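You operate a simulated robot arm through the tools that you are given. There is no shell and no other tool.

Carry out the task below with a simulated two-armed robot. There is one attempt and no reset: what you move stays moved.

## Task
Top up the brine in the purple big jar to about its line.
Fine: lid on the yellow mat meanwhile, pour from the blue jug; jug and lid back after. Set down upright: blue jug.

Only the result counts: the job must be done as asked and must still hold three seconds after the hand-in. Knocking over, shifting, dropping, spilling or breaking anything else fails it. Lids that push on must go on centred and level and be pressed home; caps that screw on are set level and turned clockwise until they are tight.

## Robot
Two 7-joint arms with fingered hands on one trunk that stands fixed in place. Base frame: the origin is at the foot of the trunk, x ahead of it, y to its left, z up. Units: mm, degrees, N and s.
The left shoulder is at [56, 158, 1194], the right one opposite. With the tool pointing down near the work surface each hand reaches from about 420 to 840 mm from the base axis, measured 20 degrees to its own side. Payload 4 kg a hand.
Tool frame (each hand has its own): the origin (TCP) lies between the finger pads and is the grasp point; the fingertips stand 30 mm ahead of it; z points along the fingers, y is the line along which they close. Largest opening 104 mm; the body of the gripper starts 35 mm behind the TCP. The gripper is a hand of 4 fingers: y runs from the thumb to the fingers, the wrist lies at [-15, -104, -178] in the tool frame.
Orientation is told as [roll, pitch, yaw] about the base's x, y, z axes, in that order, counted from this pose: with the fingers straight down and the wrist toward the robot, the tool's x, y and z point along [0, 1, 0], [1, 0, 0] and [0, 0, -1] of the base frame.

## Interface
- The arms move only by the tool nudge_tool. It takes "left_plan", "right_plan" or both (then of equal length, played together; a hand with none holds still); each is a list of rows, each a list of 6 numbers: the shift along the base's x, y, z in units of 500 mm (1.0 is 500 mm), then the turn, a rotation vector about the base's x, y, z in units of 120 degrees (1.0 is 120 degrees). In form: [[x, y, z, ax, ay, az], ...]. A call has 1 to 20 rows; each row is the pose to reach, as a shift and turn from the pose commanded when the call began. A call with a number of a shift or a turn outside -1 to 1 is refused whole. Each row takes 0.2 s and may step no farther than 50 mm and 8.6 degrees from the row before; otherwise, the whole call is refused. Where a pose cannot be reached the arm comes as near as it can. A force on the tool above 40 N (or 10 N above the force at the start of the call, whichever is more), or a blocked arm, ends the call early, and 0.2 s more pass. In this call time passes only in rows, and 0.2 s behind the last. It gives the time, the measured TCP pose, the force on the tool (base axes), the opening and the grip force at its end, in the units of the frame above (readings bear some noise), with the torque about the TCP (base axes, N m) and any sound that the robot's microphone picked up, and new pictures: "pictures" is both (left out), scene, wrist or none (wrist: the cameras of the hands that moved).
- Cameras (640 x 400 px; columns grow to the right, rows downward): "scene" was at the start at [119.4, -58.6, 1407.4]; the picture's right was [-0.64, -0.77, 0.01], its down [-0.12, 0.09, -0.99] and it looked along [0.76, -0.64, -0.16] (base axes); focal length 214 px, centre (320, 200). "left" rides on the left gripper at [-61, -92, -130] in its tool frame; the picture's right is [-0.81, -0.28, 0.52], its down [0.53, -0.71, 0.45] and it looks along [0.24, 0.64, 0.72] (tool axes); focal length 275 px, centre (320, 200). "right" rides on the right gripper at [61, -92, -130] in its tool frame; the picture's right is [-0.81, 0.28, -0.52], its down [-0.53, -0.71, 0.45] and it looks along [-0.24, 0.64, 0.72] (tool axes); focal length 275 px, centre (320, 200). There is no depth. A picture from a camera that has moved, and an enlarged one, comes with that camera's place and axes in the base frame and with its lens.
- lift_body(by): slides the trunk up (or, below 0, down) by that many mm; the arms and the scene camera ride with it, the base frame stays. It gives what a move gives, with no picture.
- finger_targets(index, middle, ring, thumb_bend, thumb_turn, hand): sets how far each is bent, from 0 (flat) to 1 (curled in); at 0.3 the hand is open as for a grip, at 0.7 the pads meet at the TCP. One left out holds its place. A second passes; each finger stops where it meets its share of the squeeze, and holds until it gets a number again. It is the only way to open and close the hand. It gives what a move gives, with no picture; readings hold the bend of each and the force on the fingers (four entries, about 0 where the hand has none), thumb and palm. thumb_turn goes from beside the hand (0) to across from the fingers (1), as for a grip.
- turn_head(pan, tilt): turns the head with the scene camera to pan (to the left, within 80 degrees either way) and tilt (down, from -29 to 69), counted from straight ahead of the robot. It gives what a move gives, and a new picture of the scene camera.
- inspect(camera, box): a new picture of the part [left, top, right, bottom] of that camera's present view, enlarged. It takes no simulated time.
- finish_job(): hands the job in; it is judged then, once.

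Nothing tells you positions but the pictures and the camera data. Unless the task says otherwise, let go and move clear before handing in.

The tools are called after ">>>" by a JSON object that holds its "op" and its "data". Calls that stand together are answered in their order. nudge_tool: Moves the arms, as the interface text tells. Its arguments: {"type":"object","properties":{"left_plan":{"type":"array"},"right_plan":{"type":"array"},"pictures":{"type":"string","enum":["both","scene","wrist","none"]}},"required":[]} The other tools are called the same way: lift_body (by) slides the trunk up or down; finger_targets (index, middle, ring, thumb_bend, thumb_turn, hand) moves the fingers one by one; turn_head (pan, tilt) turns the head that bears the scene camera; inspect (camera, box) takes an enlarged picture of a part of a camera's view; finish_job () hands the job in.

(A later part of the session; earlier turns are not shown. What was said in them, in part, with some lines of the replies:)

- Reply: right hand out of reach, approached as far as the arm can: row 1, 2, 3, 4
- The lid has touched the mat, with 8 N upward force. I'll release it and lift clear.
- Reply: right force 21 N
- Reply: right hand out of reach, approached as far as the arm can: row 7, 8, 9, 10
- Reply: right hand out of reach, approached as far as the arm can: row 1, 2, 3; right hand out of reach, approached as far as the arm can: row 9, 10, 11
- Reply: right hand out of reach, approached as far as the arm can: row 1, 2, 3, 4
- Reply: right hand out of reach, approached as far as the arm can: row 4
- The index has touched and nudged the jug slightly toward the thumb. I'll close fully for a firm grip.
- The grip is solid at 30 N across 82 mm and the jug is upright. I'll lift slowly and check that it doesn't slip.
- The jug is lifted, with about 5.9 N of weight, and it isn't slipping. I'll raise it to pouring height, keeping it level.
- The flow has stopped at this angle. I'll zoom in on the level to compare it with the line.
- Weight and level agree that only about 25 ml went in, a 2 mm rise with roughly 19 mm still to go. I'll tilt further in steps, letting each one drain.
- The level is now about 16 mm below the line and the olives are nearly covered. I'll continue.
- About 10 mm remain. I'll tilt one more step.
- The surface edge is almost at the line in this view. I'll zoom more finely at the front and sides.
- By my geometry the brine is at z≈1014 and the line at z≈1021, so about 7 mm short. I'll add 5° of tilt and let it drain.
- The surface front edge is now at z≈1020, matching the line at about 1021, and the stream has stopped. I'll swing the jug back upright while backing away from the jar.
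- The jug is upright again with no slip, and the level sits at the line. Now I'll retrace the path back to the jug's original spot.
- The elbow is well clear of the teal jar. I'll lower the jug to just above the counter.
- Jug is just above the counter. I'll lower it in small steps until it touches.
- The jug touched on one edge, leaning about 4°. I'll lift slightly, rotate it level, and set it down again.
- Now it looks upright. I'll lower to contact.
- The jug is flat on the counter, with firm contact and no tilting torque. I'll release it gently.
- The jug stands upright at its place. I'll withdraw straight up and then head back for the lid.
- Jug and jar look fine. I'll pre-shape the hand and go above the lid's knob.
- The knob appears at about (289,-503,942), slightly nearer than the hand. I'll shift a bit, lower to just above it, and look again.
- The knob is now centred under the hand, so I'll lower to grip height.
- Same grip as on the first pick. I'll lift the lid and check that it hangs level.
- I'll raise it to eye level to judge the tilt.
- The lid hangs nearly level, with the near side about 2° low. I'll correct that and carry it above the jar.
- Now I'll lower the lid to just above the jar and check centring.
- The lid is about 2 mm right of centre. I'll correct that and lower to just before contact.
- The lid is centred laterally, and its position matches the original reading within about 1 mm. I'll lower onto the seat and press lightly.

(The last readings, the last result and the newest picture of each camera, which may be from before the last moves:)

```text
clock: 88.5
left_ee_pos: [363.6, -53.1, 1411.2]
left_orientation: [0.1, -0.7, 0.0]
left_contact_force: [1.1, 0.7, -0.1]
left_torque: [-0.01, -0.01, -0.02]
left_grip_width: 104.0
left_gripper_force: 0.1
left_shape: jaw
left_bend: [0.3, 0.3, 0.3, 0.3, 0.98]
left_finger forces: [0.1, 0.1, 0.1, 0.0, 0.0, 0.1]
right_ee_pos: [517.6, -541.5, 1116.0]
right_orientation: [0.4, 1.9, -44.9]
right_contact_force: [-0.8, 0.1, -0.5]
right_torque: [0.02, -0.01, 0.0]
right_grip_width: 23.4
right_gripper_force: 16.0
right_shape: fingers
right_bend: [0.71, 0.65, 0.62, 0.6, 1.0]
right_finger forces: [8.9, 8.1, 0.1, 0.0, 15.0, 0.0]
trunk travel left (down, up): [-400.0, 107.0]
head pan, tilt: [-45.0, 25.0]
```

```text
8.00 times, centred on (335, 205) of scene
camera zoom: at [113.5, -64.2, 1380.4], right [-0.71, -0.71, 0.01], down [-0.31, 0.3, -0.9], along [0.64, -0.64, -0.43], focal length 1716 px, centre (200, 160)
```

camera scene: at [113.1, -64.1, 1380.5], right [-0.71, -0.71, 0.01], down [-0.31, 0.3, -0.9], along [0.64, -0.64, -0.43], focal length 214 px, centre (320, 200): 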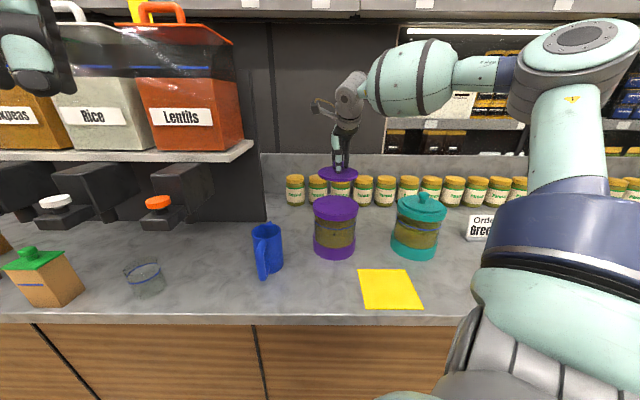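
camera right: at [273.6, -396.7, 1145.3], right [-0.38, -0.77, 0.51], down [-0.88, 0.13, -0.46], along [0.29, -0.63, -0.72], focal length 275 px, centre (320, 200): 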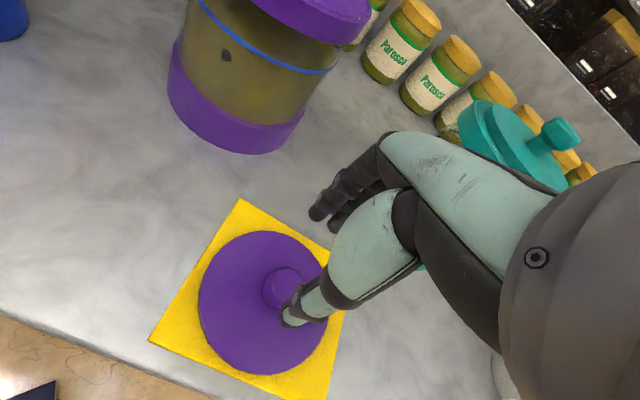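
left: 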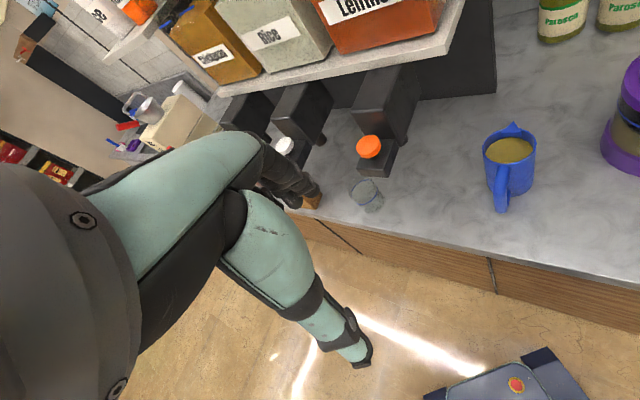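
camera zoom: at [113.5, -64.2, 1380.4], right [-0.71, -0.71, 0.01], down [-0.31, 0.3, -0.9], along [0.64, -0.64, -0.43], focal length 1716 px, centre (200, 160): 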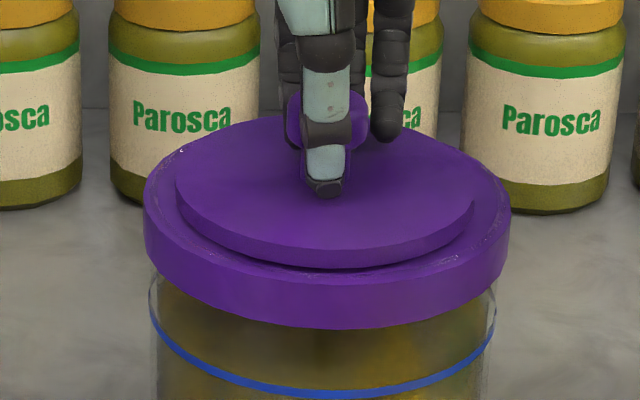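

>>> {"op": "nudge_tool", "data": {"right_plan": [[0, 0, -0.003, 0, 0, 0], [0, 0, -0.006, 0, 0, 0]], "pictures": "none"}}

>>> {"op": "inspect", "data": {"camera": "scene", "box": [305, 180, 365, 230]}}

>>> {"op": "inspect", "data": {"camera": "scene", "box": [385, 180, 445, 230]}}

```text
clock: 89.1
left_ee_pos: [363.1, -51.0, 1410.1]
left_orientation: [0.0, -0.7, 0.0]
left_contact_force: [0.2, 0.5, -0.2]
left_torque: [0.02, -0.01, -0.01]
left_grip_width: 103.9
left_gripper_force: 0.0
left_shape: jaw
left_bend: [0.3, 0.3, 0.3, 0.3, 0.98]
left_finger forces: [0.0, 0.0, 0.0, 0.0, 0.0, 0.1]
right_ee_pos: [517.4, -538.9, 1113.3]
right_orientation: [0.2, 1.9, -45.0]
right_contact_force: [0.9, -0.7, 0.8]
right_torque: [0.01, 0.04, 0.01]
right_grip_width: 23.0
right_gripper_force: 15.4
right_shape: fingers
right_bend: [0.71, 0.65, 0.62, 0.6, 1.0]
right_finger forces: [8.7, 8.1, 0.0, 0.1, 14.6, 0.0]
trunk travel left (down, up): [-400.0, 107.0]
head pan, tilt: [-45.0, 25.0]
```

```text
8.00 times, centred on (335, 205) of scene
camera zoom: at [113.4, -64.1, 1380.4], right [-0.71, -0.71, 0.01], down [-0.31, 0.3, -0.9], along [0.64, -0.64, -0.43], focal length 1716 px, centre (200, 160)
```

zoom: 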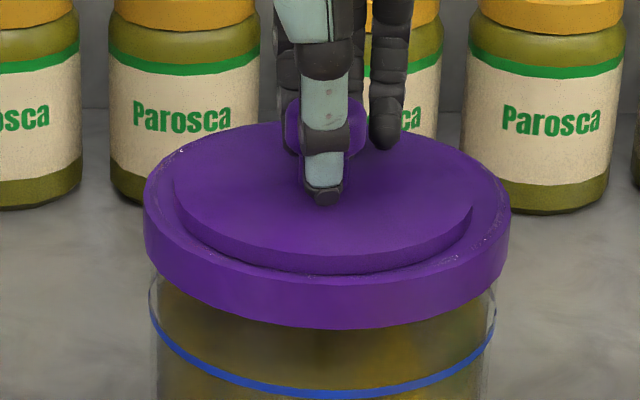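

```text
8.00 times, centred on (415, 205) of scene
camera zoom: at [113.4, -64.1, 1380.4], right [-0.71, -0.71, 0.01], down [-0.31, 0.3, -0.9], along [0.64, -0.64, -0.43], focal length 1716 px, centre (-440, 160)
```

zoom: 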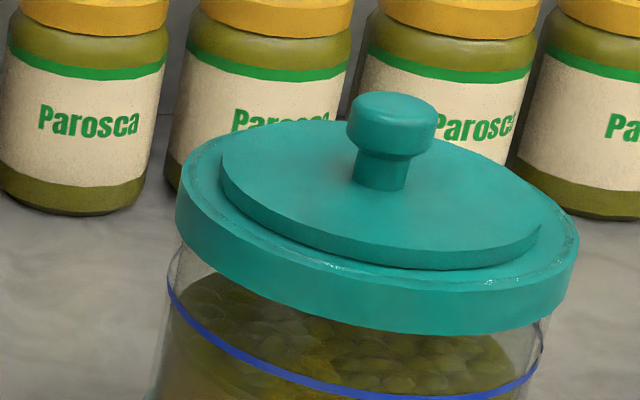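

The lid keeps going down with almost no contact force. I'll look closely at whether it is seated, tilted, or sinking in.

>>> {"op": "inspect", "data": {"camera": "scene", "box": [318, 195, 354, 225]}}

>>> {"op": "inspect", "data": {"camera": "right", "box": [170, 170, 360, 390]}}

>>> {"op": "inspect", "data": {"camera": "right", "box": [200, 310, 290, 380]}}

```text
13.33 times, centred on (336, 210) of scene
camera zoom: at [113.4, -64.1, 1380.4], right [-0.71, -0.71, 0.01], down [-0.31, 0.3, -0.9], along [0.64, -0.64, -0.43], focal length 2860 px, centre (107, 67)
```

zoom: 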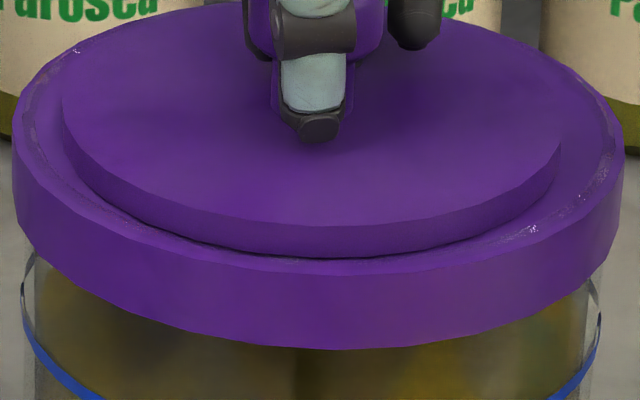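

```text
1.82 times, centred on (265, 280) of right
camera zoom: at [496.6, -436.1, 1245.9], right [-0.37, -0.78, 0.5], down [-0.89, 0.14, -0.43], along [0.27, -0.61, -0.75], focal length 500 px, centre (420, 54)
```

zoom: 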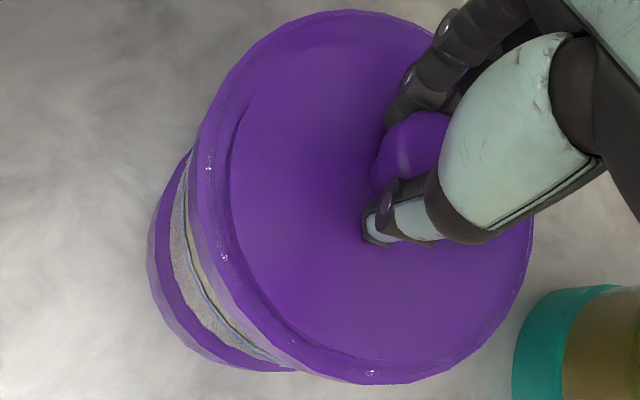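

```text
5.71 times, centred on (245, 345) of right
camera zoom: at [496.6, -436.1, 1245.9], right [-0.37, -0.78, 0.5], down [-0.89, 0.14, -0.43], along [0.27, -0.61, -0.75], focal length 1573 px, centre (749, -629)
```

zoom: 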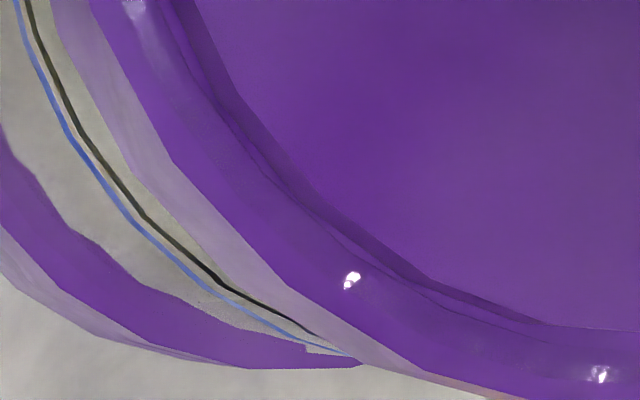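

>>> {"op": "inspect", "data": {"camera": "scene", "box": [338, 192, 370, 216]}}

>>> {"op": "inspect", "data": {"camera": "scene", "box": [310, 192, 342, 216]}}

```text
16.00 times, centred on (354, 204) of scene
camera zoom: at [113.4, -64.1, 1380.4], right [-0.71, -0.71, 0.01], down [-0.31, 0.3, -0.9], along [0.64, -0.64, -0.43], focal length 3432 px, centre (-224, 136)
```

zoom: 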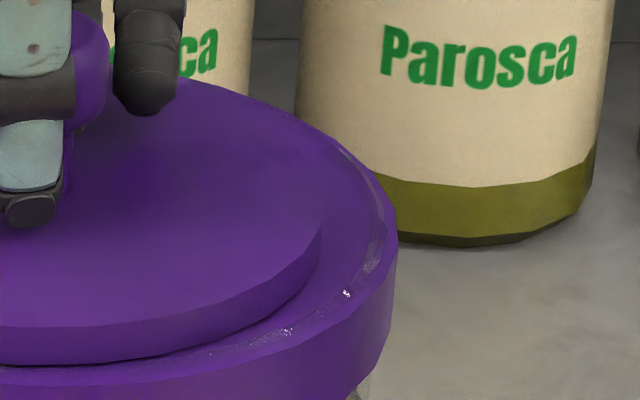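

```text
16.00 times, centred on (326, 204) of scene
camera zoom: at [113.4, -64.1, 1380.4], right [-0.71, -0.71, 0.01], down [-0.31, 0.3, -0.9], along [0.64, -0.64, -0.43], focal length 3432 px, centre (224, 136)
```

zoom: 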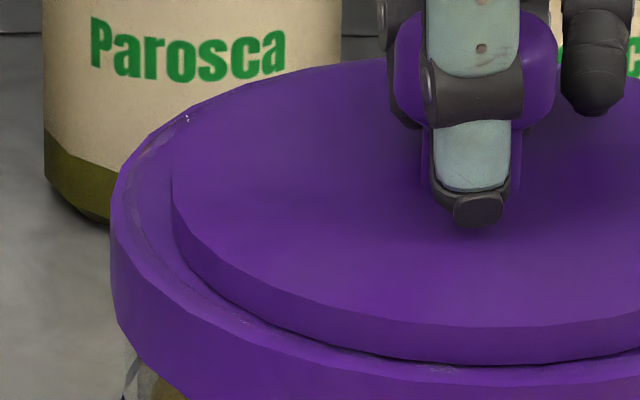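

Part of the lid edge dips below the collar plane, so the lid is tilted back in the grip. I'll raise it a little and re-check its attitude before trying again.

>>> {"op": "nudge_tool", "data": {"right_plan": [[0, 0, 0.01, 0, 0, 0], [0, 0, 0.025, 0, 0, 0], [0, 0, 0.04, 0, 0, 0]], "pictures": "none"}}

>>> {"op": "inspect", "data": {"camera": "scene", "box": [305, 175, 365, 225]}}

>>> {"op": "inspect", "data": {"camera": "right", "box": [140, 150, 400, 400]}}

```text
clock: 89.9
left_ee_pos: [363.2, -51.7, 1409.3]
left_orientation: [0.1, -0.7, 0.1]
left_contact_force: [-0.4, 1.2, -1.0]
left_torque: [0.01, 0.0, 0.02]
left_grip_width: 103.9
left_gripper_force: 0.0
left_shape: jaw
left_bend: [0.3, 0.3, 0.3, 0.3, 0.98]
left_finger forces: [0.1, 0.0, 0.0, 0.0, 0.0, 0.0]
right_ee_pos: [516.5, -538.7, 1132.5]
right_orientation: [0.2, 1.9, -44.9]
right_contact_force: [-0.2, 0.1, -0.2]
right_torque: [0.05, 0.02, 0.03]
right_grip_width: 23.3
right_gripper_force: 16.1
right_shape: fingers
right_bend: [0.71, 0.65, 0.62, 0.6, 1.0]
right_finger forces: [8.8, 8.2, 0.0, 0.0, 15.1, 0.0]
trunk travel left (down, up): [-400.0, 107.0]
head pan, tilt: [-45.0, 25.0]
```

```text
8.00 times, centred on (335, 200) of scene
camera zoom: at [113.3, -64.1, 1380.4], right [-0.71, -0.71, 0.01], down [-0.31, 0.3, -0.9], along [0.64, -0.64, -0.43], focal length 1716 px, centre (200, 200)
```

zoom: 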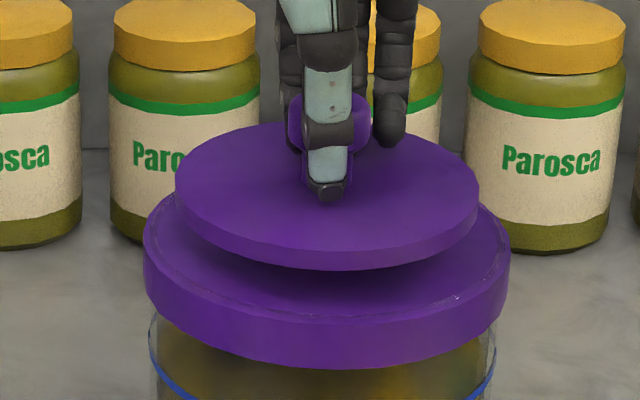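

```text
1.60 times, centred on (270, 275) of right
camera zoom: at [495.2, -435.5, 1265.6], right [-0.37, -0.78, 0.5], down [-0.89, 0.14, -0.43], along [0.27, -0.61, -0.75], focal length 440 px, centre (400, 80)
```

zoom: 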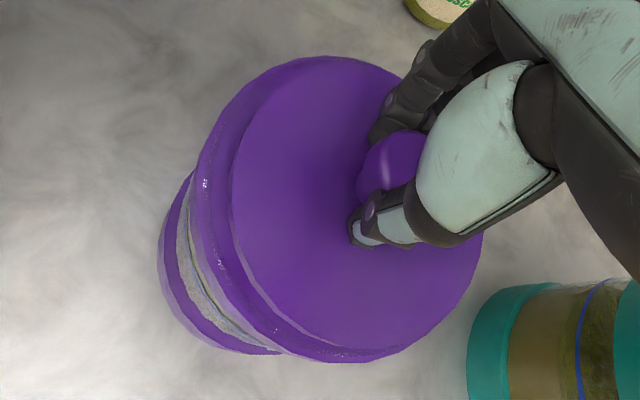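

In the air the lid is level. I'll lower again in small steps and watch when and where contact begins.

>>> {"op": "nudge_tool", "data": {"right_plan": [[0, -0.003, -0.012, 0, 0, 0], [0, -0.003, -0.022, 0, 0, 0], [0, -0.003, -0.024, 0, 0, 0]], "pictures": "none"}}

>>> {"op": "inspect", "data": {"camera": "scene", "box": [318, 190, 354, 220]}}

>>> {"op": "inspect", "data": {"camera": "right", "box": [190, 170, 290, 380]}}

```text
clock: 90.7
left_ee_pos: [363.7, -52.8, 1411.0]
left_orientation: [0.1, -0.7, -0.1]
left_contact_force: [0.7, -0.6, -0.2]
left_torque: [0.02, -0.01, 0.0]
left_grip_width: 103.9
left_gripper_force: 0.1
left_shape: jaw
left_bend: [0.3, 0.3, 0.3, 0.3, 0.98]
left_finger forces: [0.0, 0.0, 0.0, 0.1, 0.1, 0.0]
right_ee_pos: [516.3, -539.9, 1120.8]
right_orientation: [0.2, 1.9, -45.1]
right_contact_force: [-0.1, -0.1, -0.3]
right_torque: [-0.02, 0.05, -0.01]
right_grip_width: 22.8
right_gripper_force: 16.3
right_shape: fingers
right_bend: [0.71, 0.65, 0.62, 0.6, 1.0]
right_finger forces: [8.8, 8.2, 0.0, 0.1, 15.1, 0.0]
trunk travel left (down, up): [-400.0, 107.0]
head pan, tilt: [-45.0, 25.0]
```

```text
13.33 times, centred on (336, 205) of scene
camera zoom: at [113.4, -64.1, 1380.4], right [-0.71, -0.71, 0.01], down [-0.31, 0.3, -0.9], along [0.64, -0.64, -0.43], focal length 2860 px, centre (107, 133)
```

zoom: 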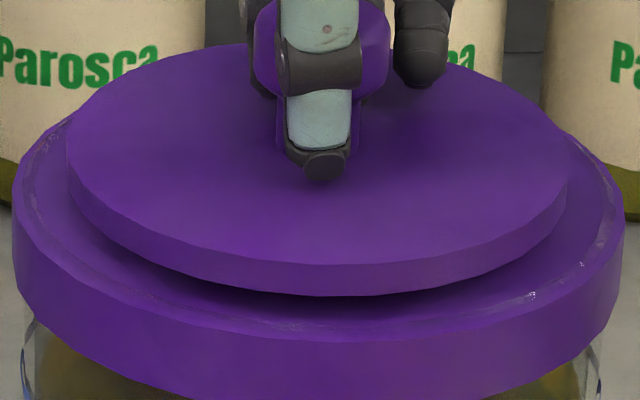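

```text
1.90 times, centred on (240, 275) of right
camera zoom: at [495.9, -436.7, 1253.6], right [-0.37, -0.78, 0.5], down [-0.89, 0.14, -0.43], along [0.27, -0.61, -0.75], focal length 524 px, centre (472, 57)
```

zoom: 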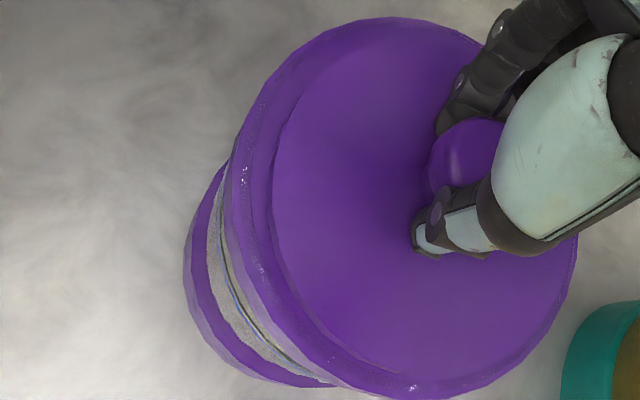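

>>> {"op": "nudge_tool", "data": {"right_plan": [[0, 0, -0.003, 0, 0, 0], [0, 0, -0.005, 0, 0, 0]], "pictures": "none"}}

>>> {"op": "inspect", "data": {"camera": "scene", "box": [318, 190, 354, 220]}}

>>> {"op": "nudge_tool", "data": {"right_plan": [[0, 0, -0.002, 0, 0, 0], [0, 0, -0.003, 0, 0, 0]], "pictures": "none"}}

>>> {"op": "inspect", "data": {"camera": "scene", "box": [318, 190, 354, 220]}}

```text
clock: 91.3
left_ee_pos: [363.2, -52.6, 1410.4]
left_orientation: [0.1, -0.7, 0.0]
left_contact_force: [0.8, -0.3, 0.4]
left_torque: [0.0, -0.01, -0.01]
left_grip_width: 103.9
left_gripper_force: 0.1
left_shape: jaw
left_bend: [0.3, 0.3, 0.3, 0.3, 0.98]
left_finger forces: [0.0, 0.1, 0.1, 0.1, 0.1, 0.0]
right_ee_pos: [516.7, -540.8, 1118.3]
right_orientation: [0.3, 2.0, -44.9]
right_contact_force: [0.2, 1.0, -1.5]
right_torque: [-0.02, 0.0, 0.0]
right_grip_width: 23.0
right_gripper_force: 16.1
right_shape: fingers
right_bend: [0.71, 0.65, 0.62, 0.6, 1.0]
right_finger forces: [8.7, 8.2, 0.0, 0.0, 15.1, 0.1]
trunk travel left (down, up): [-400.0, 107.0]
head pan, tilt: [-45.0, 25.0]
```

```text
13.33 times, centred on (336, 205) of scene
camera zoom: at [113.5, -64.2, 1380.4], right [-0.71, -0.71, 0.01], down [-0.31, 0.3, -0.9], along [0.64, -0.64, -0.43], focal length 2860 px, centre (107, 133)
```

zoom: 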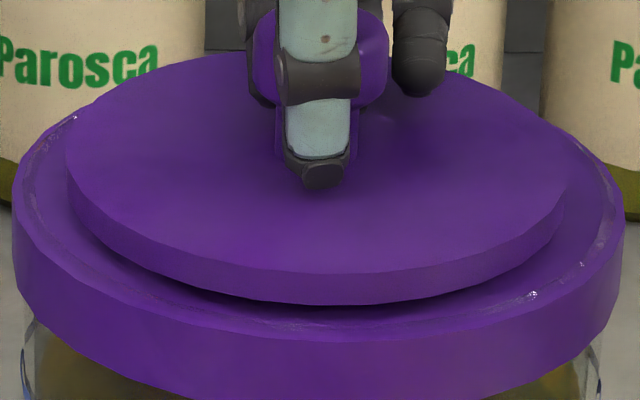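

```text
clock: 91.9
left_ee_pos: [364.0, -52.4, 1410.5]
left_orientation: [0.1, -0.7, 0.0]
left_contact_force: [-0.6, 1.0, 0.8]
left_torque: [0.0, -0.01, -0.02]
left_grip_width: 103.6
left_gripper_force: 0.1
left_shape: jaw
left_bend: [0.3, 0.3, 0.3, 0.3, 0.98]
left_finger forces: [0.0, 0.0, 0.1, 0.0, 0.0, 0.1]
right_ee_pos: [516.7, -540.3, 1115.9]
right_orientation: [0.3, 1.9, -44.9]
right_contact_force: [1.3, 0.3, -1.0]
right_torque: [0.01, -0.01, 0.02]
right_grip_width: 23.0
right_gripper_force: 15.6
right_shape: fingers
right_bend: [0.71, 0.65, 0.62, 0.6, 1.0]
right_finger forces: [8.8, 8.2, 0.0, 0.0, 15.1, 0.0]
trunk travel left (down, up): [-400.0, 107.0]
head pan, tilt: [-45.0, 25.0]
```

```text
13.33 times, centred on (336, 205) of scene
camera zoom: at [113.5, -64.3, 1380.4], right [-0.71, -0.71, 0.01], down [-0.31, 0.3, -0.9], along [0.64, -0.64, -0.43], focal length 2860 px, centre (107, 133)
```

zoom: 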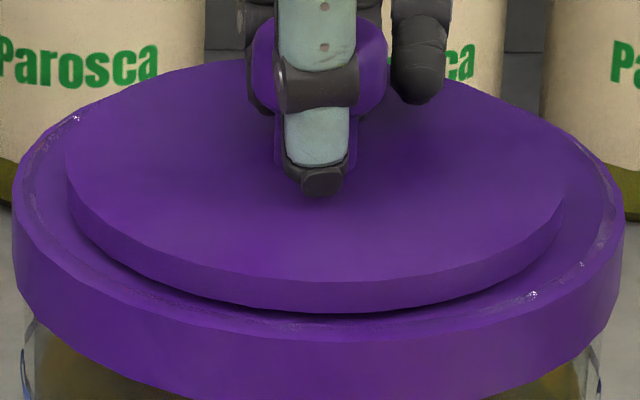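

Looking again, the lid is simply level and still just above the seat; my earlier "sinking" reading was a visual effect of the same purple. I'll continue down until real contact.

>>> {"op": "nudge_tool", "data": {"right_plan": [[0, 0, -0.003, 0, 0, 0], [0, 0, -0.006, 0, 0, 0]], "pictures": "none"}}

>>> {"op": "inspect", "data": {"camera": "scene", "box": [318, 190, 354, 220]}}

>>> {"op": "nudge_tool", "data": {"right_plan": [[0, 0, -0.003, 0, 0, 0]], "pictures": "none"}}

>>> {"op": "inspect", "data": {"camera": "scene", "box": [318, 190, 354, 220]}}

```text
clock: 92.5
left_ee_pos: [363.2, -51.9, 1410.3]
left_orientation: [0.0, -0.7, -0.1]
left_contact_force: [0.3, 0.7, -0.4]
left_torque: [0.01, 0.01, 0.01]
left_grip_width: 104.1
left_gripper_force: 0.1
left_shape: jaw
left_bend: [0.3, 0.3, 0.3, 0.3, 0.98]
left_finger forces: [0.0, 0.0, 0.0, 0.1, 0.0, 0.0]
right_ee_pos: [517.7, -540.6, 1113.6]
right_orientation: [0.3, 1.9, -44.9]
right_contact_force: [0.6, 0.3, 0.0]
right_torque: [0.02, 0.03, -0.01]
right_grip_width: 23.1
right_gripper_force: 15.9
right_shape: fingers
right_bend: [0.71, 0.65, 0.62, 0.6, 1.0]
right_finger forces: [8.8, 8.2, 0.0, 0.1, 14.8, 0.0]
trunk travel left (down, up): [-400.0, 107.0]
head pan, tilt: [-45.0, 25.0]
```

```text
13.33 times, centred on (336, 205) of scene
camera zoom: at [113.5, -64.2, 1380.4], right [-0.71, -0.71, 0.01], down [-0.31, 0.3, -0.9], along [0.64, -0.64, -0.43], focal length 2860 px, centre (107, 133)
```

zoom: 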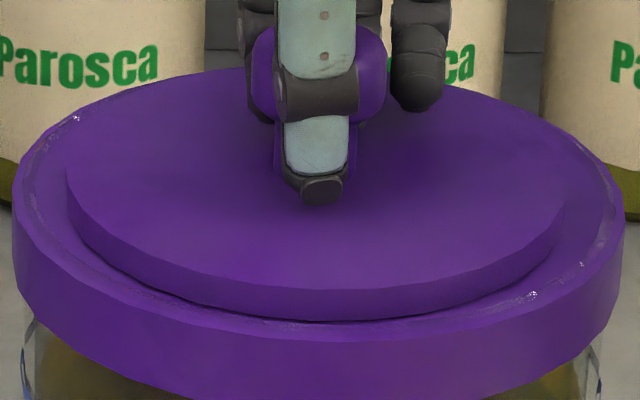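

```text
clock: 92.9
left_ee_pos: [363.9, -51.9, 1410.1]
left_orientation: [0.1, -0.7, 0.0]
left_contact_force: [-0.3, 0.1, -0.4]
left_torque: [-0.04, -0.01, 0.0]
left_grip_width: 104.0
left_gripper_force: 0.1
left_shape: jaw
left_bend: [0.3, 0.3, 0.3, 0.3, 0.98]
left_finger forces: [0.1, 0.0, 0.1, 0.0, 0.0, 0.1]
right_ee_pos: [516.0, -541.6, 1113.0]
right_orientation: [0.3, 1.8, -44.9]
right_contact_force: [1.0, -0.6, 1.5]
right_torque: [0.03, 0.07, -0.02]
right_grip_width: 23.2
right_gripper_force: 15.2
right_shape: fingers
right_bend: [0.71, 0.65, 0.62, 0.6, 1.0]
right_finger forces: [9.0, 8.3, 0.0, 0.0, 14.6, 0.1]
trunk travel left (down, up): [-400.0, 107.0]
head pan, tilt: [-45.0, 25.0]
```

```text
13.33 times, centred on (336, 205) of scene
camera zoom: at [113.2, -63.9, 1380.5], right [-0.71, -0.71, 0.01], down [-0.31, 0.3, -0.9], along [0.64, -0.64, -0.43], focal length 2860 px, centre (107, 133)
```

zoom: 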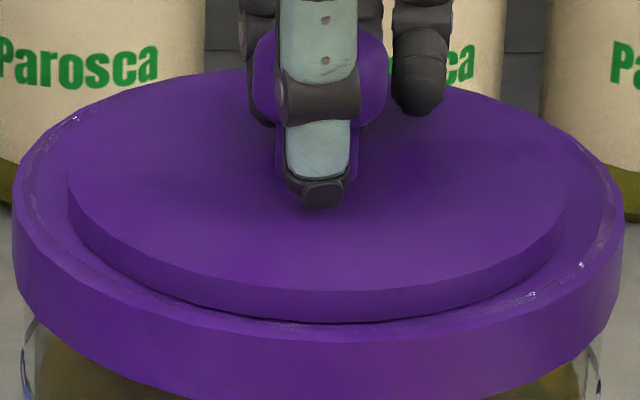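

First contact is at about 1113, but the lid sits about 5 mm too near the front of the collar. I'll lift slightly, shift it back 5 mm, and set it down again.

>>> {"op": "nudge_tool", "data": {"right_plan": [[0, 0, 0.008, 0, 0, 0], [0.0035, -0.0037, 0.01, 0, 0, 0], [0.0068, -0.0075, 0.008, 0, 0, 0], [0.0068, -0.0075, 0.003, 0, 0, 0]], "pictures": "none"}}

>>> {"op": "inspect", "data": {"camera": "scene", "box": [318, 190, 354, 220]}}

>>> {"op": "inspect", "data": {"camera": "right", "box": [160, 150, 360, 390]}}

```text
clock: 93.9
left_ee_pos: [363.8, -52.0, 1409.4]
left_orientation: [0.2, -0.7, -0.1]
left_contact_force: [0.4, 1.1, 0.8]
left_torque: [-0.01, 0.03, 0.01]
left_grip_width: 103.9
left_gripper_force: 0.0
left_shape: jaw
left_bend: [0.3, 0.3, 0.3, 0.3, 0.98]
left_finger forces: [0.1, 0.0, 0.1, 0.1, 0.0, 0.0]
right_ee_pos: [519.6, -545.5, 1114.1]
right_orientation: [0.3, 1.9, -44.8]
right_contact_force: [-0.7, 0.5, -1.1]
right_torque: [0.01, -0.03, 0.01]
right_grip_width: 23.0
right_gripper_force: 16.2
right_shape: fingers
right_bend: [0.71, 0.65, 0.62, 0.6, 1.0]
right_finger forces: [8.8, 8.4, 0.1, 0.0, 15.2, 0.1]
trunk travel left (down, up): [-400.0, 107.0]
head pan, tilt: [-45.0, 25.0]
```

```text
13.33 times, centred on (336, 205) of scene
camera zoom: at [113.4, -64.3, 1380.4], right [-0.71, -0.71, 0.01], down [-0.31, 0.3, -0.9], along [0.64, -0.64, -0.43], focal length 2860 px, centre (107, 133)
```

zoom: 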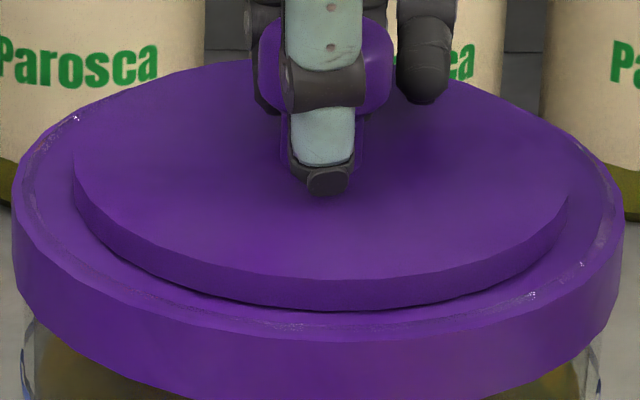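

```text
1.67 times, centred on (260, 270) of right
camera zoom: at [498.9, -442.0, 1246.5], right [-0.37, -0.78, 0.5], down [-0.89, 0.14, -0.43], along [0.27, -0.61, -0.75], focal length 459 px, centre (420, 83)
```

zoom: 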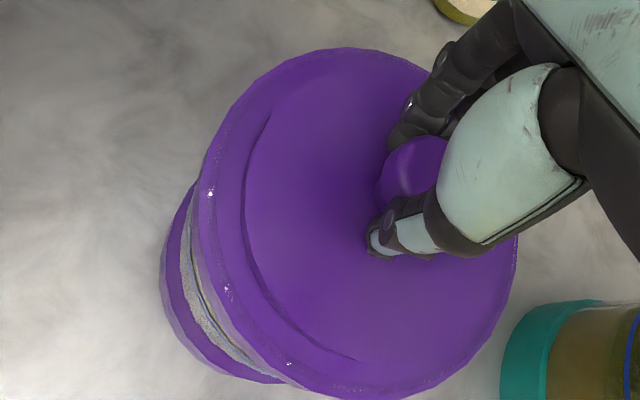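

Nearly centred now. One more 2 mm shift back, then I'll set it down and press.

>>> {"op": "nudge_tool", "data": {"right_plan": [[0.0024, -0.003, 0, 0, 0, 0], [0.0024, -0.003, -0.003, 0, 0, 0], [0.0024, -0.003, -0.006, 0, 0, 0], [0.0024, -0.003, -0.01, 0, 0, 0]], "pictures": "none"}}

>>> {"op": "inspect", "data": {"camera": "scene", "box": [318, 190, 354, 220]}}

```text
clock: 94.9
left_ee_pos: [360.9, -51.4, 1410.8]
left_orientation: [0.0, -0.7, 0.0]
left_contact_force: [0.6, 0.0, 0.9]
left_torque: [0.0, 0.0, -0.01]
left_grip_width: 103.9
left_gripper_force: 0.1
left_shape: jaw
left_bend: [0.3, 0.3, 0.3, 0.3, 0.98]
left_finger forces: [0.1, 0.0, 0.0, 0.1, 0.0, 0.0]
right_ee_pos: [520.8, -547.4, 1111.8]
right_orientation: [0.5, 1.6, -44.9]
right_contact_force: [2.4, -4.8, 14.3]
right_torque: [0.0, 0.01, -0.01]
right_grip_width: 23.0
right_gripper_force: 18.3
right_shape: fingers
right_bend: [0.72, 0.65, 0.62, 0.6, 1.0]
right_finger forces: [10.0, 11.1, 0.0, 0.0, 15.1, 0.0]
trunk travel left (down, up): [-400.0, 107.0]
head pan, tilt: [-45.0, 25.0]
```

```text
13.33 times, centred on (336, 205) of scene
camera zoom: at [112.2, -63.2, 1380.7], right [-0.71, -0.71, 0.01], down [-0.31, 0.3, -0.9], along [0.64, -0.64, -0.43], focal length 2860 px, centre (107, 133)
```

zoom: 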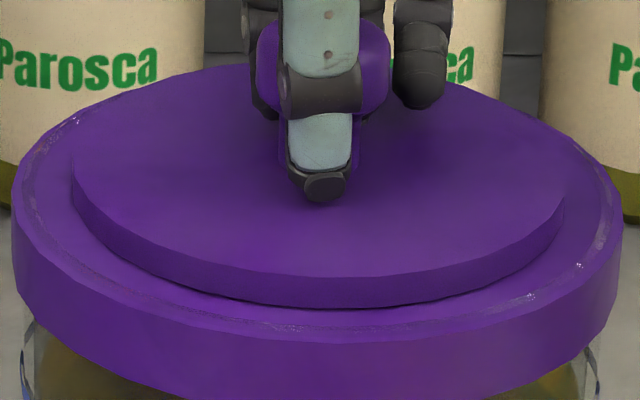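

The lid is seated flat and centred, with 14 N of contact and no torque. I'll give one firmer press and then release.

>>> {"op": "nudge_tool", "data": {"right_plan": [[0, 0, -0.002, 0, 0, 0], [0, 0, -0.004, 0, 0, 0]], "pictures": "none"}}

>>> {"op": "nudge_tool", "data": {"right_plan": [[0, 0, 0.003, 0, 0, 0], [-0.001, 0.001, 0.006, 0, 0, 0]], "pictures": "none"}}

>>> {"op": "finger_targets", "data": {"hand": "right", "index": 0.58, "middle": 0.58, "ring": 0.55, "thumb_bend": 0.54}}

>>> {"op": "inspect", "data": {"camera": "scene", "box": [318, 185, 354, 215]}}

```text
clock: 95.5
left_ee_pos: [362.2, -50.4, 1411.2]
left_orientation: [0.0, -0.9, 0.0]
left_contact_force: [-0.1, 1.3, -0.1]
left_torque: [-0.03, 0.02, -0.01]
left_grip_width: 103.8
left_gripper_force: 0.1
left_shape: jaw
left_bend: [0.3, 0.3, 0.3, 0.3, 0.98]
left_finger forces: [0.0, 0.0, 0.0, 0.1, 0.0, 0.0]
right_ee_pos: [519.9, -546.3, 1109.0]
right_orientation: [0.3, 1.6, -44.9]
right_contact_force: [3.4, -4.4, 21.8]
right_torque: [0.01, 0.12, 0.01]
right_grip_width: 22.6
right_gripper_force: 21.0
right_shape: fingers
right_bend: [0.73, 0.65, 0.62, 0.6, 1.0]
right_finger forces: [10.9, 12.1, 0.1, 0.0, 18.8, 0.0]
trunk travel left (down, up): [-400.0, 107.0]
head pan, tilt: [-45.0, 25.0]
```

```text
clock: 96.1
left_ee_pos: [363.1, -51.4, 1410.7]
left_orientation: [0.1, -0.7, 0.0]
left_contact_force: [-0.9, -0.2, 0.7]
left_torque: [-0.01, 0.02, -0.01]
left_grip_width: 103.8
left_gripper_force: 0.0
left_shape: jaw
left_bend: [0.3, 0.3, 0.3, 0.3, 0.98]
left_finger forces: [0.1, 0.1, 0.1, 0.0, 0.0, 0.1]
right_ee_pos: [520.3, -545.2, 1110.2]
right_orientation: [0.3, 2.0, -44.9]
right_contact_force: [3.0, -2.6, 12.2]
right_torque: [-0.06, 0.01, 0.04]
right_grip_width: 22.6
right_gripper_force: 18.9
right_shape: fingers
right_bend: [0.73, 0.65, 0.62, 0.6, 1.0]
right_finger forces: [10.8, 11.8, 0.0, 0.0, 15.2, 0.0]
trunk travel left (down, up): [-400.0, 107.0]
head pan, tilt: [-45.0, 25.0]
```

```text
clock: 97.1
left_ee_pos: [362.5, -49.9, 1412.1]
left_orientation: [0.0, -0.7, 0.0]
left_contact_force: [-0.4, 0.2, 0.1]
left_torque: [-0.05, -0.02, -0.02]
left_grip_width: 103.9
left_gripper_force: 0.0
left_shape: jaw
left_bend: [0.3, 0.3, 0.3, 0.3, 0.98]
left_finger forces: [0.1, 0.0, 0.0, 0.0, 0.0, 0.1]
right_ee_pos: [519.5, -544.9, 1111.5]
right_orientation: [0.3, 1.8, -44.9]
right_contact_force: [-1.8, 2.1, 11.9]
right_torque: [-0.02, -0.17, 0.0]
right_grip_width: 32.4
right_gripper_force: 6.3
right_shape: fingers
right_bend: [0.61, 0.59, 0.55, 0.54, 1.0]
right_finger forces: [8.0, 3.9, 0.0, 0.0, 0.1, 0.0]
trunk travel left (down, up): [-400.0, 107.0]
head pan, tilt: [-45.0, 25.0]
```

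```text
13.33 times, centred on (336, 200) of scene
camera zoom: at [111.7, -62.6, 1380.7], right [-0.71, -0.71, 0.01], down [-0.31, 0.3, -0.9], along [0.64, -0.64, -0.43], focal length 2860 px, centre (107, 200)
```

zoom: 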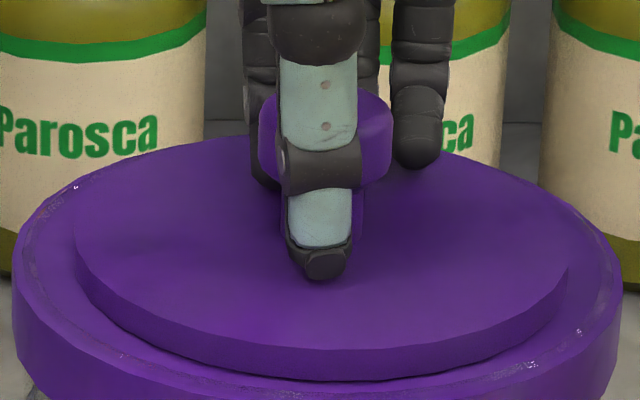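

>>> {"op": "finger_targets", "data": {"hand": "right", "index": 0.46, "middle": 0.46, "ring": 0.46, "thumb_bend": 0.46}}

>>> {"op": "inspect", "data": {"camera": "scene", "box": [318, 185, 354, 215]}}

>>> {"op": "inspect", "data": {"camera": "right", "box": [160, 150, 360, 390]}}

```text
clock: 98.1
left_ee_pos: [362.1, -49.4, 1411.0]
left_orientation: [0.0, -0.8, 0.0]
left_contact_force: [-0.1, 0.3, -0.8]
left_torque: [0.01, -0.04, 0.03]
left_grip_width: 104.1
left_gripper_force: 0.1
left_shape: jaw
left_bend: [0.3, 0.3, 0.3, 0.3, 0.98]
left_finger forces: [0.1, 0.0, 0.1, 0.0, 0.0, 0.0]
right_ee_pos: [520.2, -546.0, 1111.2]
right_orientation: [0.3, 1.8, -44.9]
right_contact_force: [-1.1, 2.0, 12.2]
right_torque: [-0.32, -0.19, 0.01]
right_grip_width: 61.6
right_gripper_force: 6.4
right_shape: fingers
right_bend: [0.46, 0.49, 0.46, 0.46, 1.0]
right_finger forces: [2.0, 10.6, 0.0, 0.1, 0.0, 0.0]
trunk travel left (down, up): [-400.0, 107.0]
head pan, tilt: [-45.0, 25.0]
```

```text
13.33 times, centred on (336, 200) of scene
camera zoom: at [111.5, -62.4, 1380.7], right [-0.71, -0.71, 0.01], down [-0.31, 0.3, -0.9], along [0.64, -0.64, -0.43], focal length 2860 px, centre (107, 200)
```

zoom: 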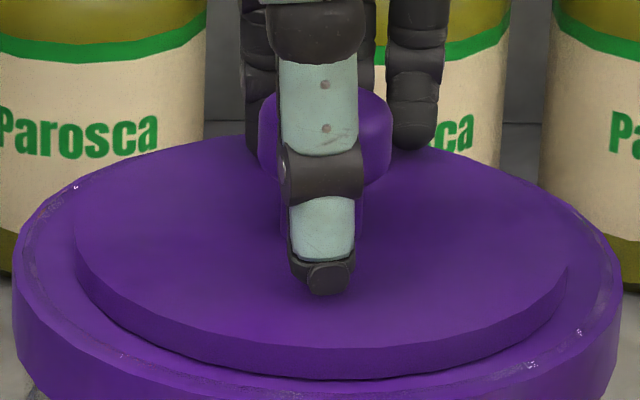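

```text
1.67 times, centred on (260, 270) of right
camera zoom: at [499.3, -441.2, 1244.5], right [-0.37, -0.78, 0.5], down [-0.89, 0.14, -0.44], along [0.27, -0.61, -0.75], focal length 459 px, centre (420, 83)
```

zoom: 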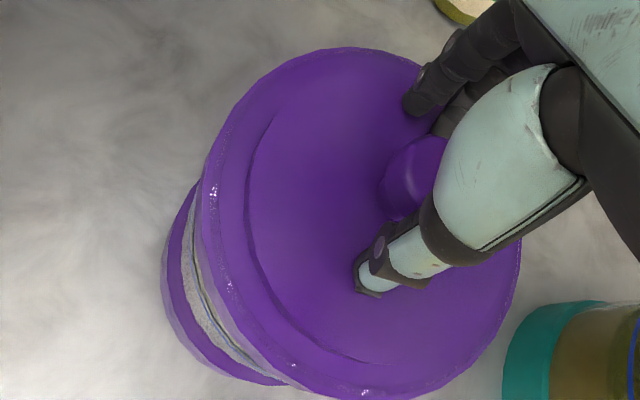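

The fingertips rest on the plate while the knob is free. I'll lift straight up and watch the lid.

>>> {"op": "nudge_tool", "data": {"right_plan": [[0, 0, 0.01, 0, 0, 0], [0, 0, 0.03, 0, 0, 0], [0, 0, 0.07, 0, 0, 0], [0, 0, 0.14, 0, 0, 0], [0, 0, 0.2, 0, 0, 0]], "pictures": "both"}}

>>> {"op": "inspect", "data": {"camera": "scene", "box": [305, 180, 365, 260]}}

>>> {"op": "inspect", "data": {"camera": "right", "box": [160, 180, 360, 390]}}

```text
clock: 99.3
left_ee_pos: [363.8, -52.4, 1410.1]
left_orientation: [0.0, -0.7, 0.0]
left_contact_force: [0.3, -0.2, 0.1]
left_torque: [0.0, -0.01, 0.05]
left_grip_width: 103.9
left_gripper_force: 0.1
left_shape: jaw
left_bend: [0.3, 0.3, 0.3, 0.3, 0.98]
left_finger forces: [0.0, 0.0, 0.0, 0.1, 0.0, 0.1]
right_ee_pos: [518.7, -544.9, 1210.9]
right_orientation: [0.2, 1.9, -44.9]
right_contact_force: [0.4, -0.3, 0.5]
right_torque: [0.0, -0.02, 0.0]
right_grip_width: 62.0
right_gripper_force: 0.1
right_shape: fingers
right_bend: [0.46, 0.46, 0.46, 0.46, 1.0]
right_finger forces: [0.0, 0.0, 0.0, 0.0, 0.0, 0.1]
trunk travel left (down, up): [-400.0, 107.0]
head pan, tilt: [-45.0, 25.0]
camera scene: at [113.1, -63.5, 1380.5], right [-0.71, -0.71, 0.01], down [-0.31, 0.3, -0.9], along [0.64, -0.64, -0.43], focal length 214 px, centre (320, 200)
camera right: at [498.1, -440.3, 1344.0], right [-0.37, -0.78, 0.5], down [-0.89, 0.14, -0.43], along [0.27, -0.61, -0.75], focal length 275 px, centre (320, 200)
```

scene: 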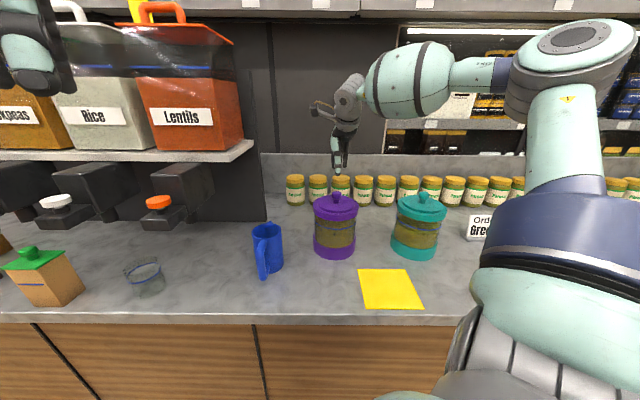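
right: 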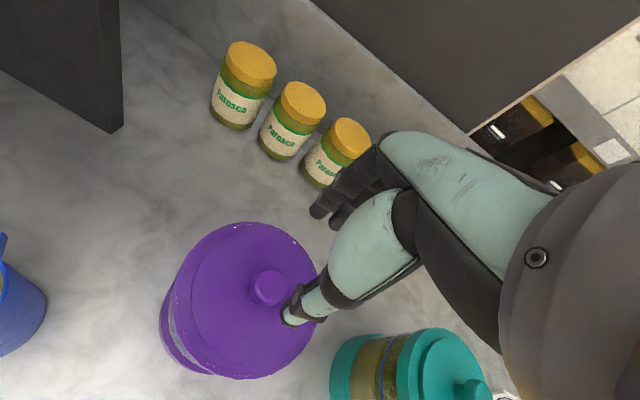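

```text
5.00 times, centred on (335, 220) of scene
camera zoom: at [113.1, -63.5, 1380.5], right [-0.71, -0.71, 0.01], down [-0.31, 0.3, -0.9], along [0.64, -0.64, -0.43], focal length 1072 px, centre (245, 100)
```

zoom: 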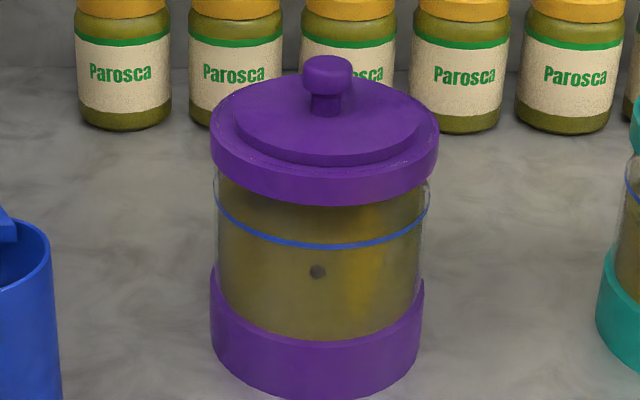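

```text
1.90 times, centred on (260, 285) of right
camera zoom: at [498.1, -440.3, 1344.0], right [-0.37, -0.78, 0.5], down [-0.89, 0.14, -0.43], along [0.27, -0.61, -0.75], focal length 524 px, centre (434, 38)
```

zoom: 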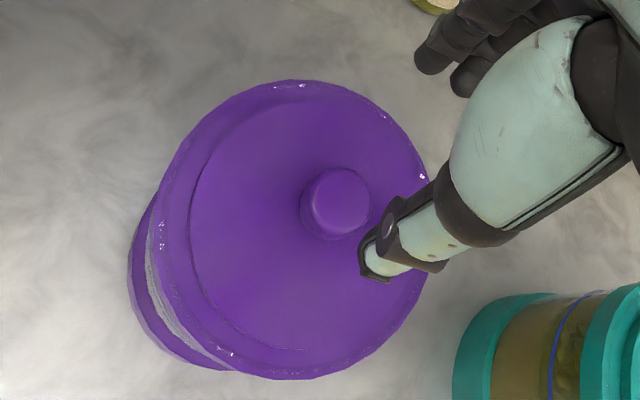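

The lid is on and looks level. I'll compare its seat closely with the untouched teal one.

>>> {"op": "inspect", "data": {"camera": "scene", "box": [312, 185, 360, 221]}}

>>> {"op": "inspect", "data": {"camera": "scene", "box": [392, 185, 446, 225]}}

>>> {"op": "inspect", "data": {"camera": "scene", "box": [240, 215, 300, 285]}}

```text
11.11 times, centred on (336, 203) of scene
camera zoom: at [113.1, -63.5, 1380.5], right [-0.71, -0.71, 0.01], down [-0.31, 0.3, -0.9], along [0.64, -0.64, -0.43], focal length 2383 px, centre (142, 167)
```

zoom: 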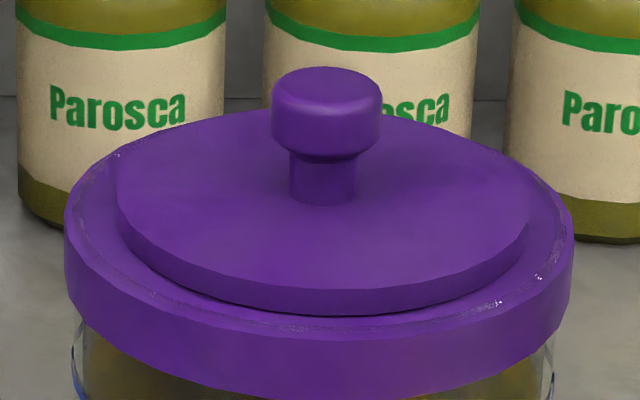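

```text
10.00 times, centred on (419, 205) of scene
camera zoom: at [113.1, -63.5, 1380.5], right [-0.71, -0.71, 0.01], down [-0.31, 0.3, -0.9], along [0.64, -0.64, -0.43], focal length 2145 px, centre (-670, 150)
```

zoom: 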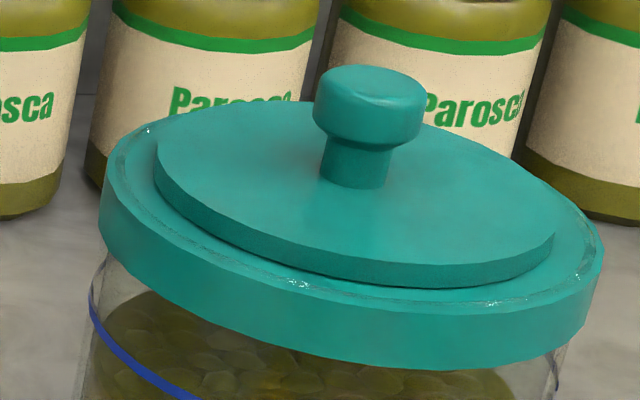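

```text
5.71 times, centred on (270, 250) of scene
camera zoom: at [113.1, -63.5, 1380.5], right [-0.71, -0.71, 0.01], down [-0.31, 0.3, -0.9], along [0.64, -0.64, -0.43], focal length 1226 px, centre (606, -86)
```

zoom: 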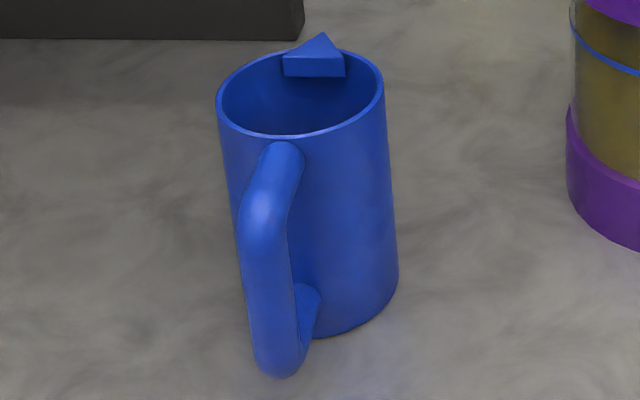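

>>> {"op": "inspect", "data": {"camera": "scene", "box": [312, 205, 360, 241]}}

>>> {"op": "inspect", "data": {"camera": "scene", "box": [312, 212, 336, 230]}}

```text
11.11 times, centred on (336, 223) of scene
camera zoom: at [113.1, -63.5, 1380.5], right [-0.71, -0.71, 0.01], down [-0.31, 0.3, -0.9], along [0.64, -0.64, -0.43], focal length 2383 px, centre (142, -56)
```

zoom: 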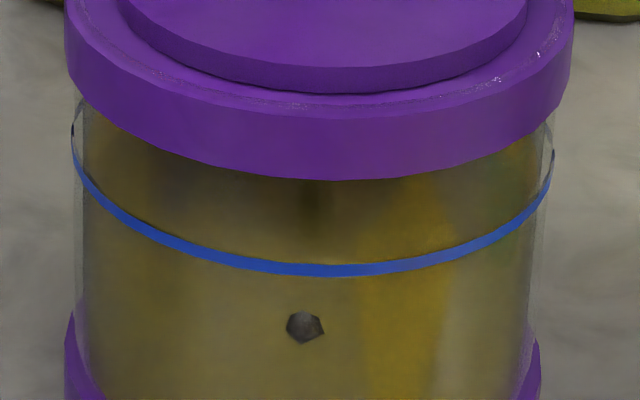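

```text
16.00 times, centred on (324, 221) of scene
camera zoom: at [113.1, -63.5, 1380.5], right [-0.71, -0.71, 0.01], down [-0.31, 0.3, -0.9], along [0.64, -0.64, -0.43], focal length 3432 px, centre (256, -136)
```

zoom: 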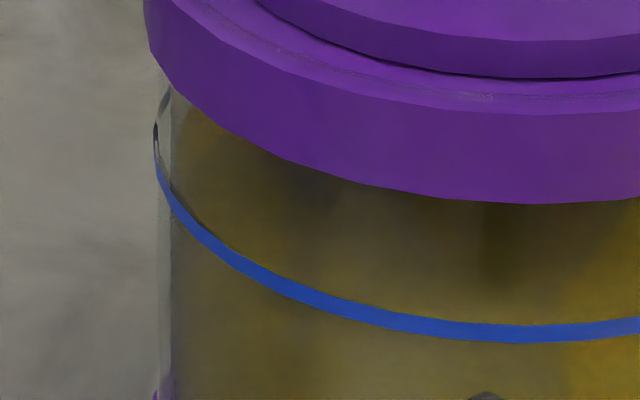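

The level sits right at the line, the lid matches the teal jar's seat, and the jug stands upright at its place. I'll move the arm clear before handing in.

>>> {"op": "nudge_tool", "data": {"right_plan": [[0, 0, 0.07, 0, 0, 0], [-0.04, 0.03, 0.13, 0, 0, 0], [-0.09, 0.06, 0.18, 0, 0, 0], [-0.14, 0.1, 0.22, 0, 0, 0], [-0.19, 0.13, 0.26, 0, 0, 0], [-0.24, 0.16, 0.28, 0, 0, 0], [-0.29, 0.19, 0.28, 0, 0, 0], [-0.338, 0.22, 0.28, 0, 0, 0]], "pictures": "both"}}

>>> {"op": "turn_head", "data": {"pan": -45, "tilt": 33}}

>>> {"op": "inspect", "data": {"camera": "right", "box": [100, 60, 400, 330]}}

```text
clock: 101.1
left_ee_pos: [363.2, -51.8, 1410.6]
left_orientation: [0.1, -0.7, 0.0]
left_contact_force: [0.0, 1.1, -1.1]
left_torque: [0.01, 0.02, -0.02]
left_grip_width: 103.7
left_gripper_force: 0.0
left_shape: jaw
left_bend: [0.3, 0.3, 0.3, 0.3, 0.98]
left_finger forces: [0.0, 0.0, 0.1, 0.0, 0.0, 0.0]
right_ee_pos: [350.7, -433.5, 1347.8]
right_orientation: [0.2, 1.9, -45.0]
right_contact_force: [0.5, 0.3, 0.2]
right_torque: [0.02, 0.01, 0.0]
right_grip_width: 62.0
right_gripper_force: 0.0
right_shape: fingers
right_bend: [0.46, 0.46, 0.46, 0.46, 1.0]
right_finger forces: [0.0, 0.1, 0.0, 0.0, 0.0, 0.1]
trunk travel left (down, up): [-400.0, 107.0]
head pan, tilt: [-45.0, 25.0]
camera scene: at [112.3, -63.7, 1380.5], right [-0.71, -0.71, 0.01], down [-0.31, 0.3, -0.9], along [0.64, -0.64, -0.43], focal length 214 px, centre (320, 200)
camera right: at [330.8, -329.4, 1481.1], right [-0.37, -0.78, 0.5], down [-0.89, 0.14, -0.43], along [0.27, -0.61, -0.75], focal length 275 px, centre (320, 200)
```

scene: 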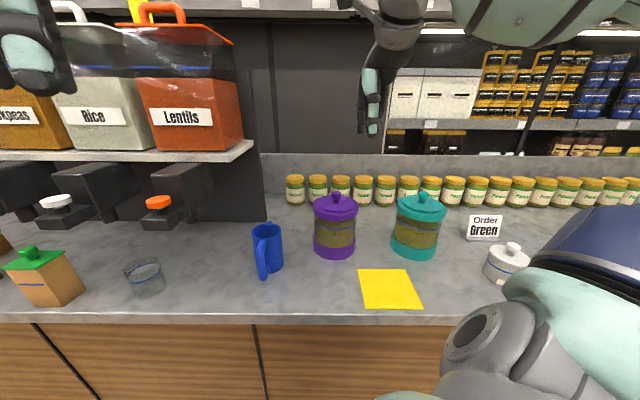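
right: 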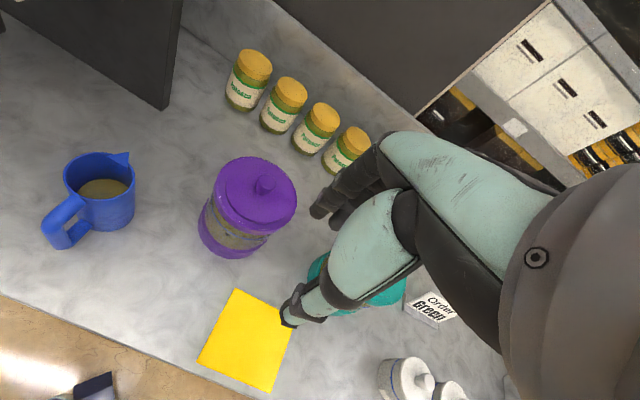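

```text
clock: 101.8
left_ee_pos: [363.6, -51.6, 1410.5]
left_orientation: [0.1, -0.7, 0.0]
left_contact_force: [-0.1, 0.2, -0.3]
left_torque: [0.02, 0.01, -0.01]
left_grip_width: 104.0
left_gripper_force: 0.1
left_shape: jaw
left_bend: [0.3, 0.3, 0.3, 0.3, 0.98]
left_finger forces: [0.0, 0.1, 0.0, 0.1, 0.1, 0.0]
right_ee_pos: [353.7, -434.6, 1348.2]
right_orientation: [0.3, 2.0, -44.9]
right_contact_force: [0.6, 0.4, 0.6]
right_torque: [0.02, -0.02, 0.04]
right_grip_width: 62.0
right_gripper_force: 0.0
right_shape: fingers
right_bend: [0.46, 0.46, 0.46, 0.46, 1.0]
right_finger forces: [0.0, 0.0, 0.1, 0.0, 0.0, 0.0]
trunk travel left (down, up): [-400.0, 107.0]
head pan, tilt: [-45.0, 33.0]
camera scene: at [110.6, -62.0, 1367.9], right [-0.71, -0.71, 0.01], down [-0.4, 0.38, -0.83], along [0.59, -0.59, -0.55], focal length 214 px, centre (320, 200)
```

scene: 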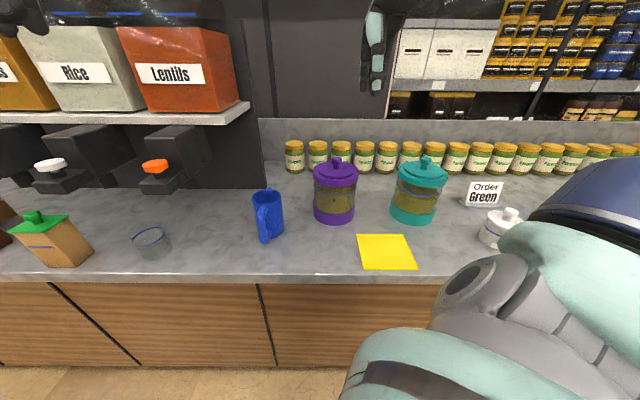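

```text
1.48 times, centred on (250, 195) of right
camera zoom: at [331.9, -330.2, 1480.8], right [-0.37, -0.78, 0.5], down [-0.89, 0.14, -0.43], along [0.27, -0.61, -0.75], focal length 408 px, centre (424, 207)
```

zoom: 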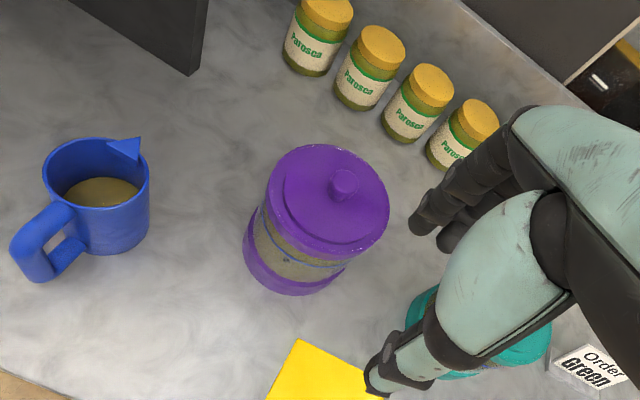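

The jar is topped up to about its line and its lid is back on, centred and level. The jug is upright at its place, the mat is clear, nothing else has moved and both hands are clear. I'm handing in.

>>> {"op": "finish_job", "data": {}}

```text
The job is handed in.
```

The brine in the purple big jar is topped up to about its line, poured from the blue jug. I've handed the job in, but no pass or fail result came back.

- **Brine level:** from the head camera's pictures, the surface is within about 3 mm of the line. I did not check it from a level view.
- **Lid:** it waited on the yellow mat while I poured. It is back on the jar, level and within about 1 mm of centre. I pressed it down with about 22 N.
- **Jug:** it stands upright about 4 mm from where it started.
- **Rest of the counter:** I saw no spills, and nothing else on the counter looks moved. Both hands are clear.

With the lid off, I touched the jar's top with the robot's thumb, pressing with about 21 N. It felt solid, although the poured brine went straight in.
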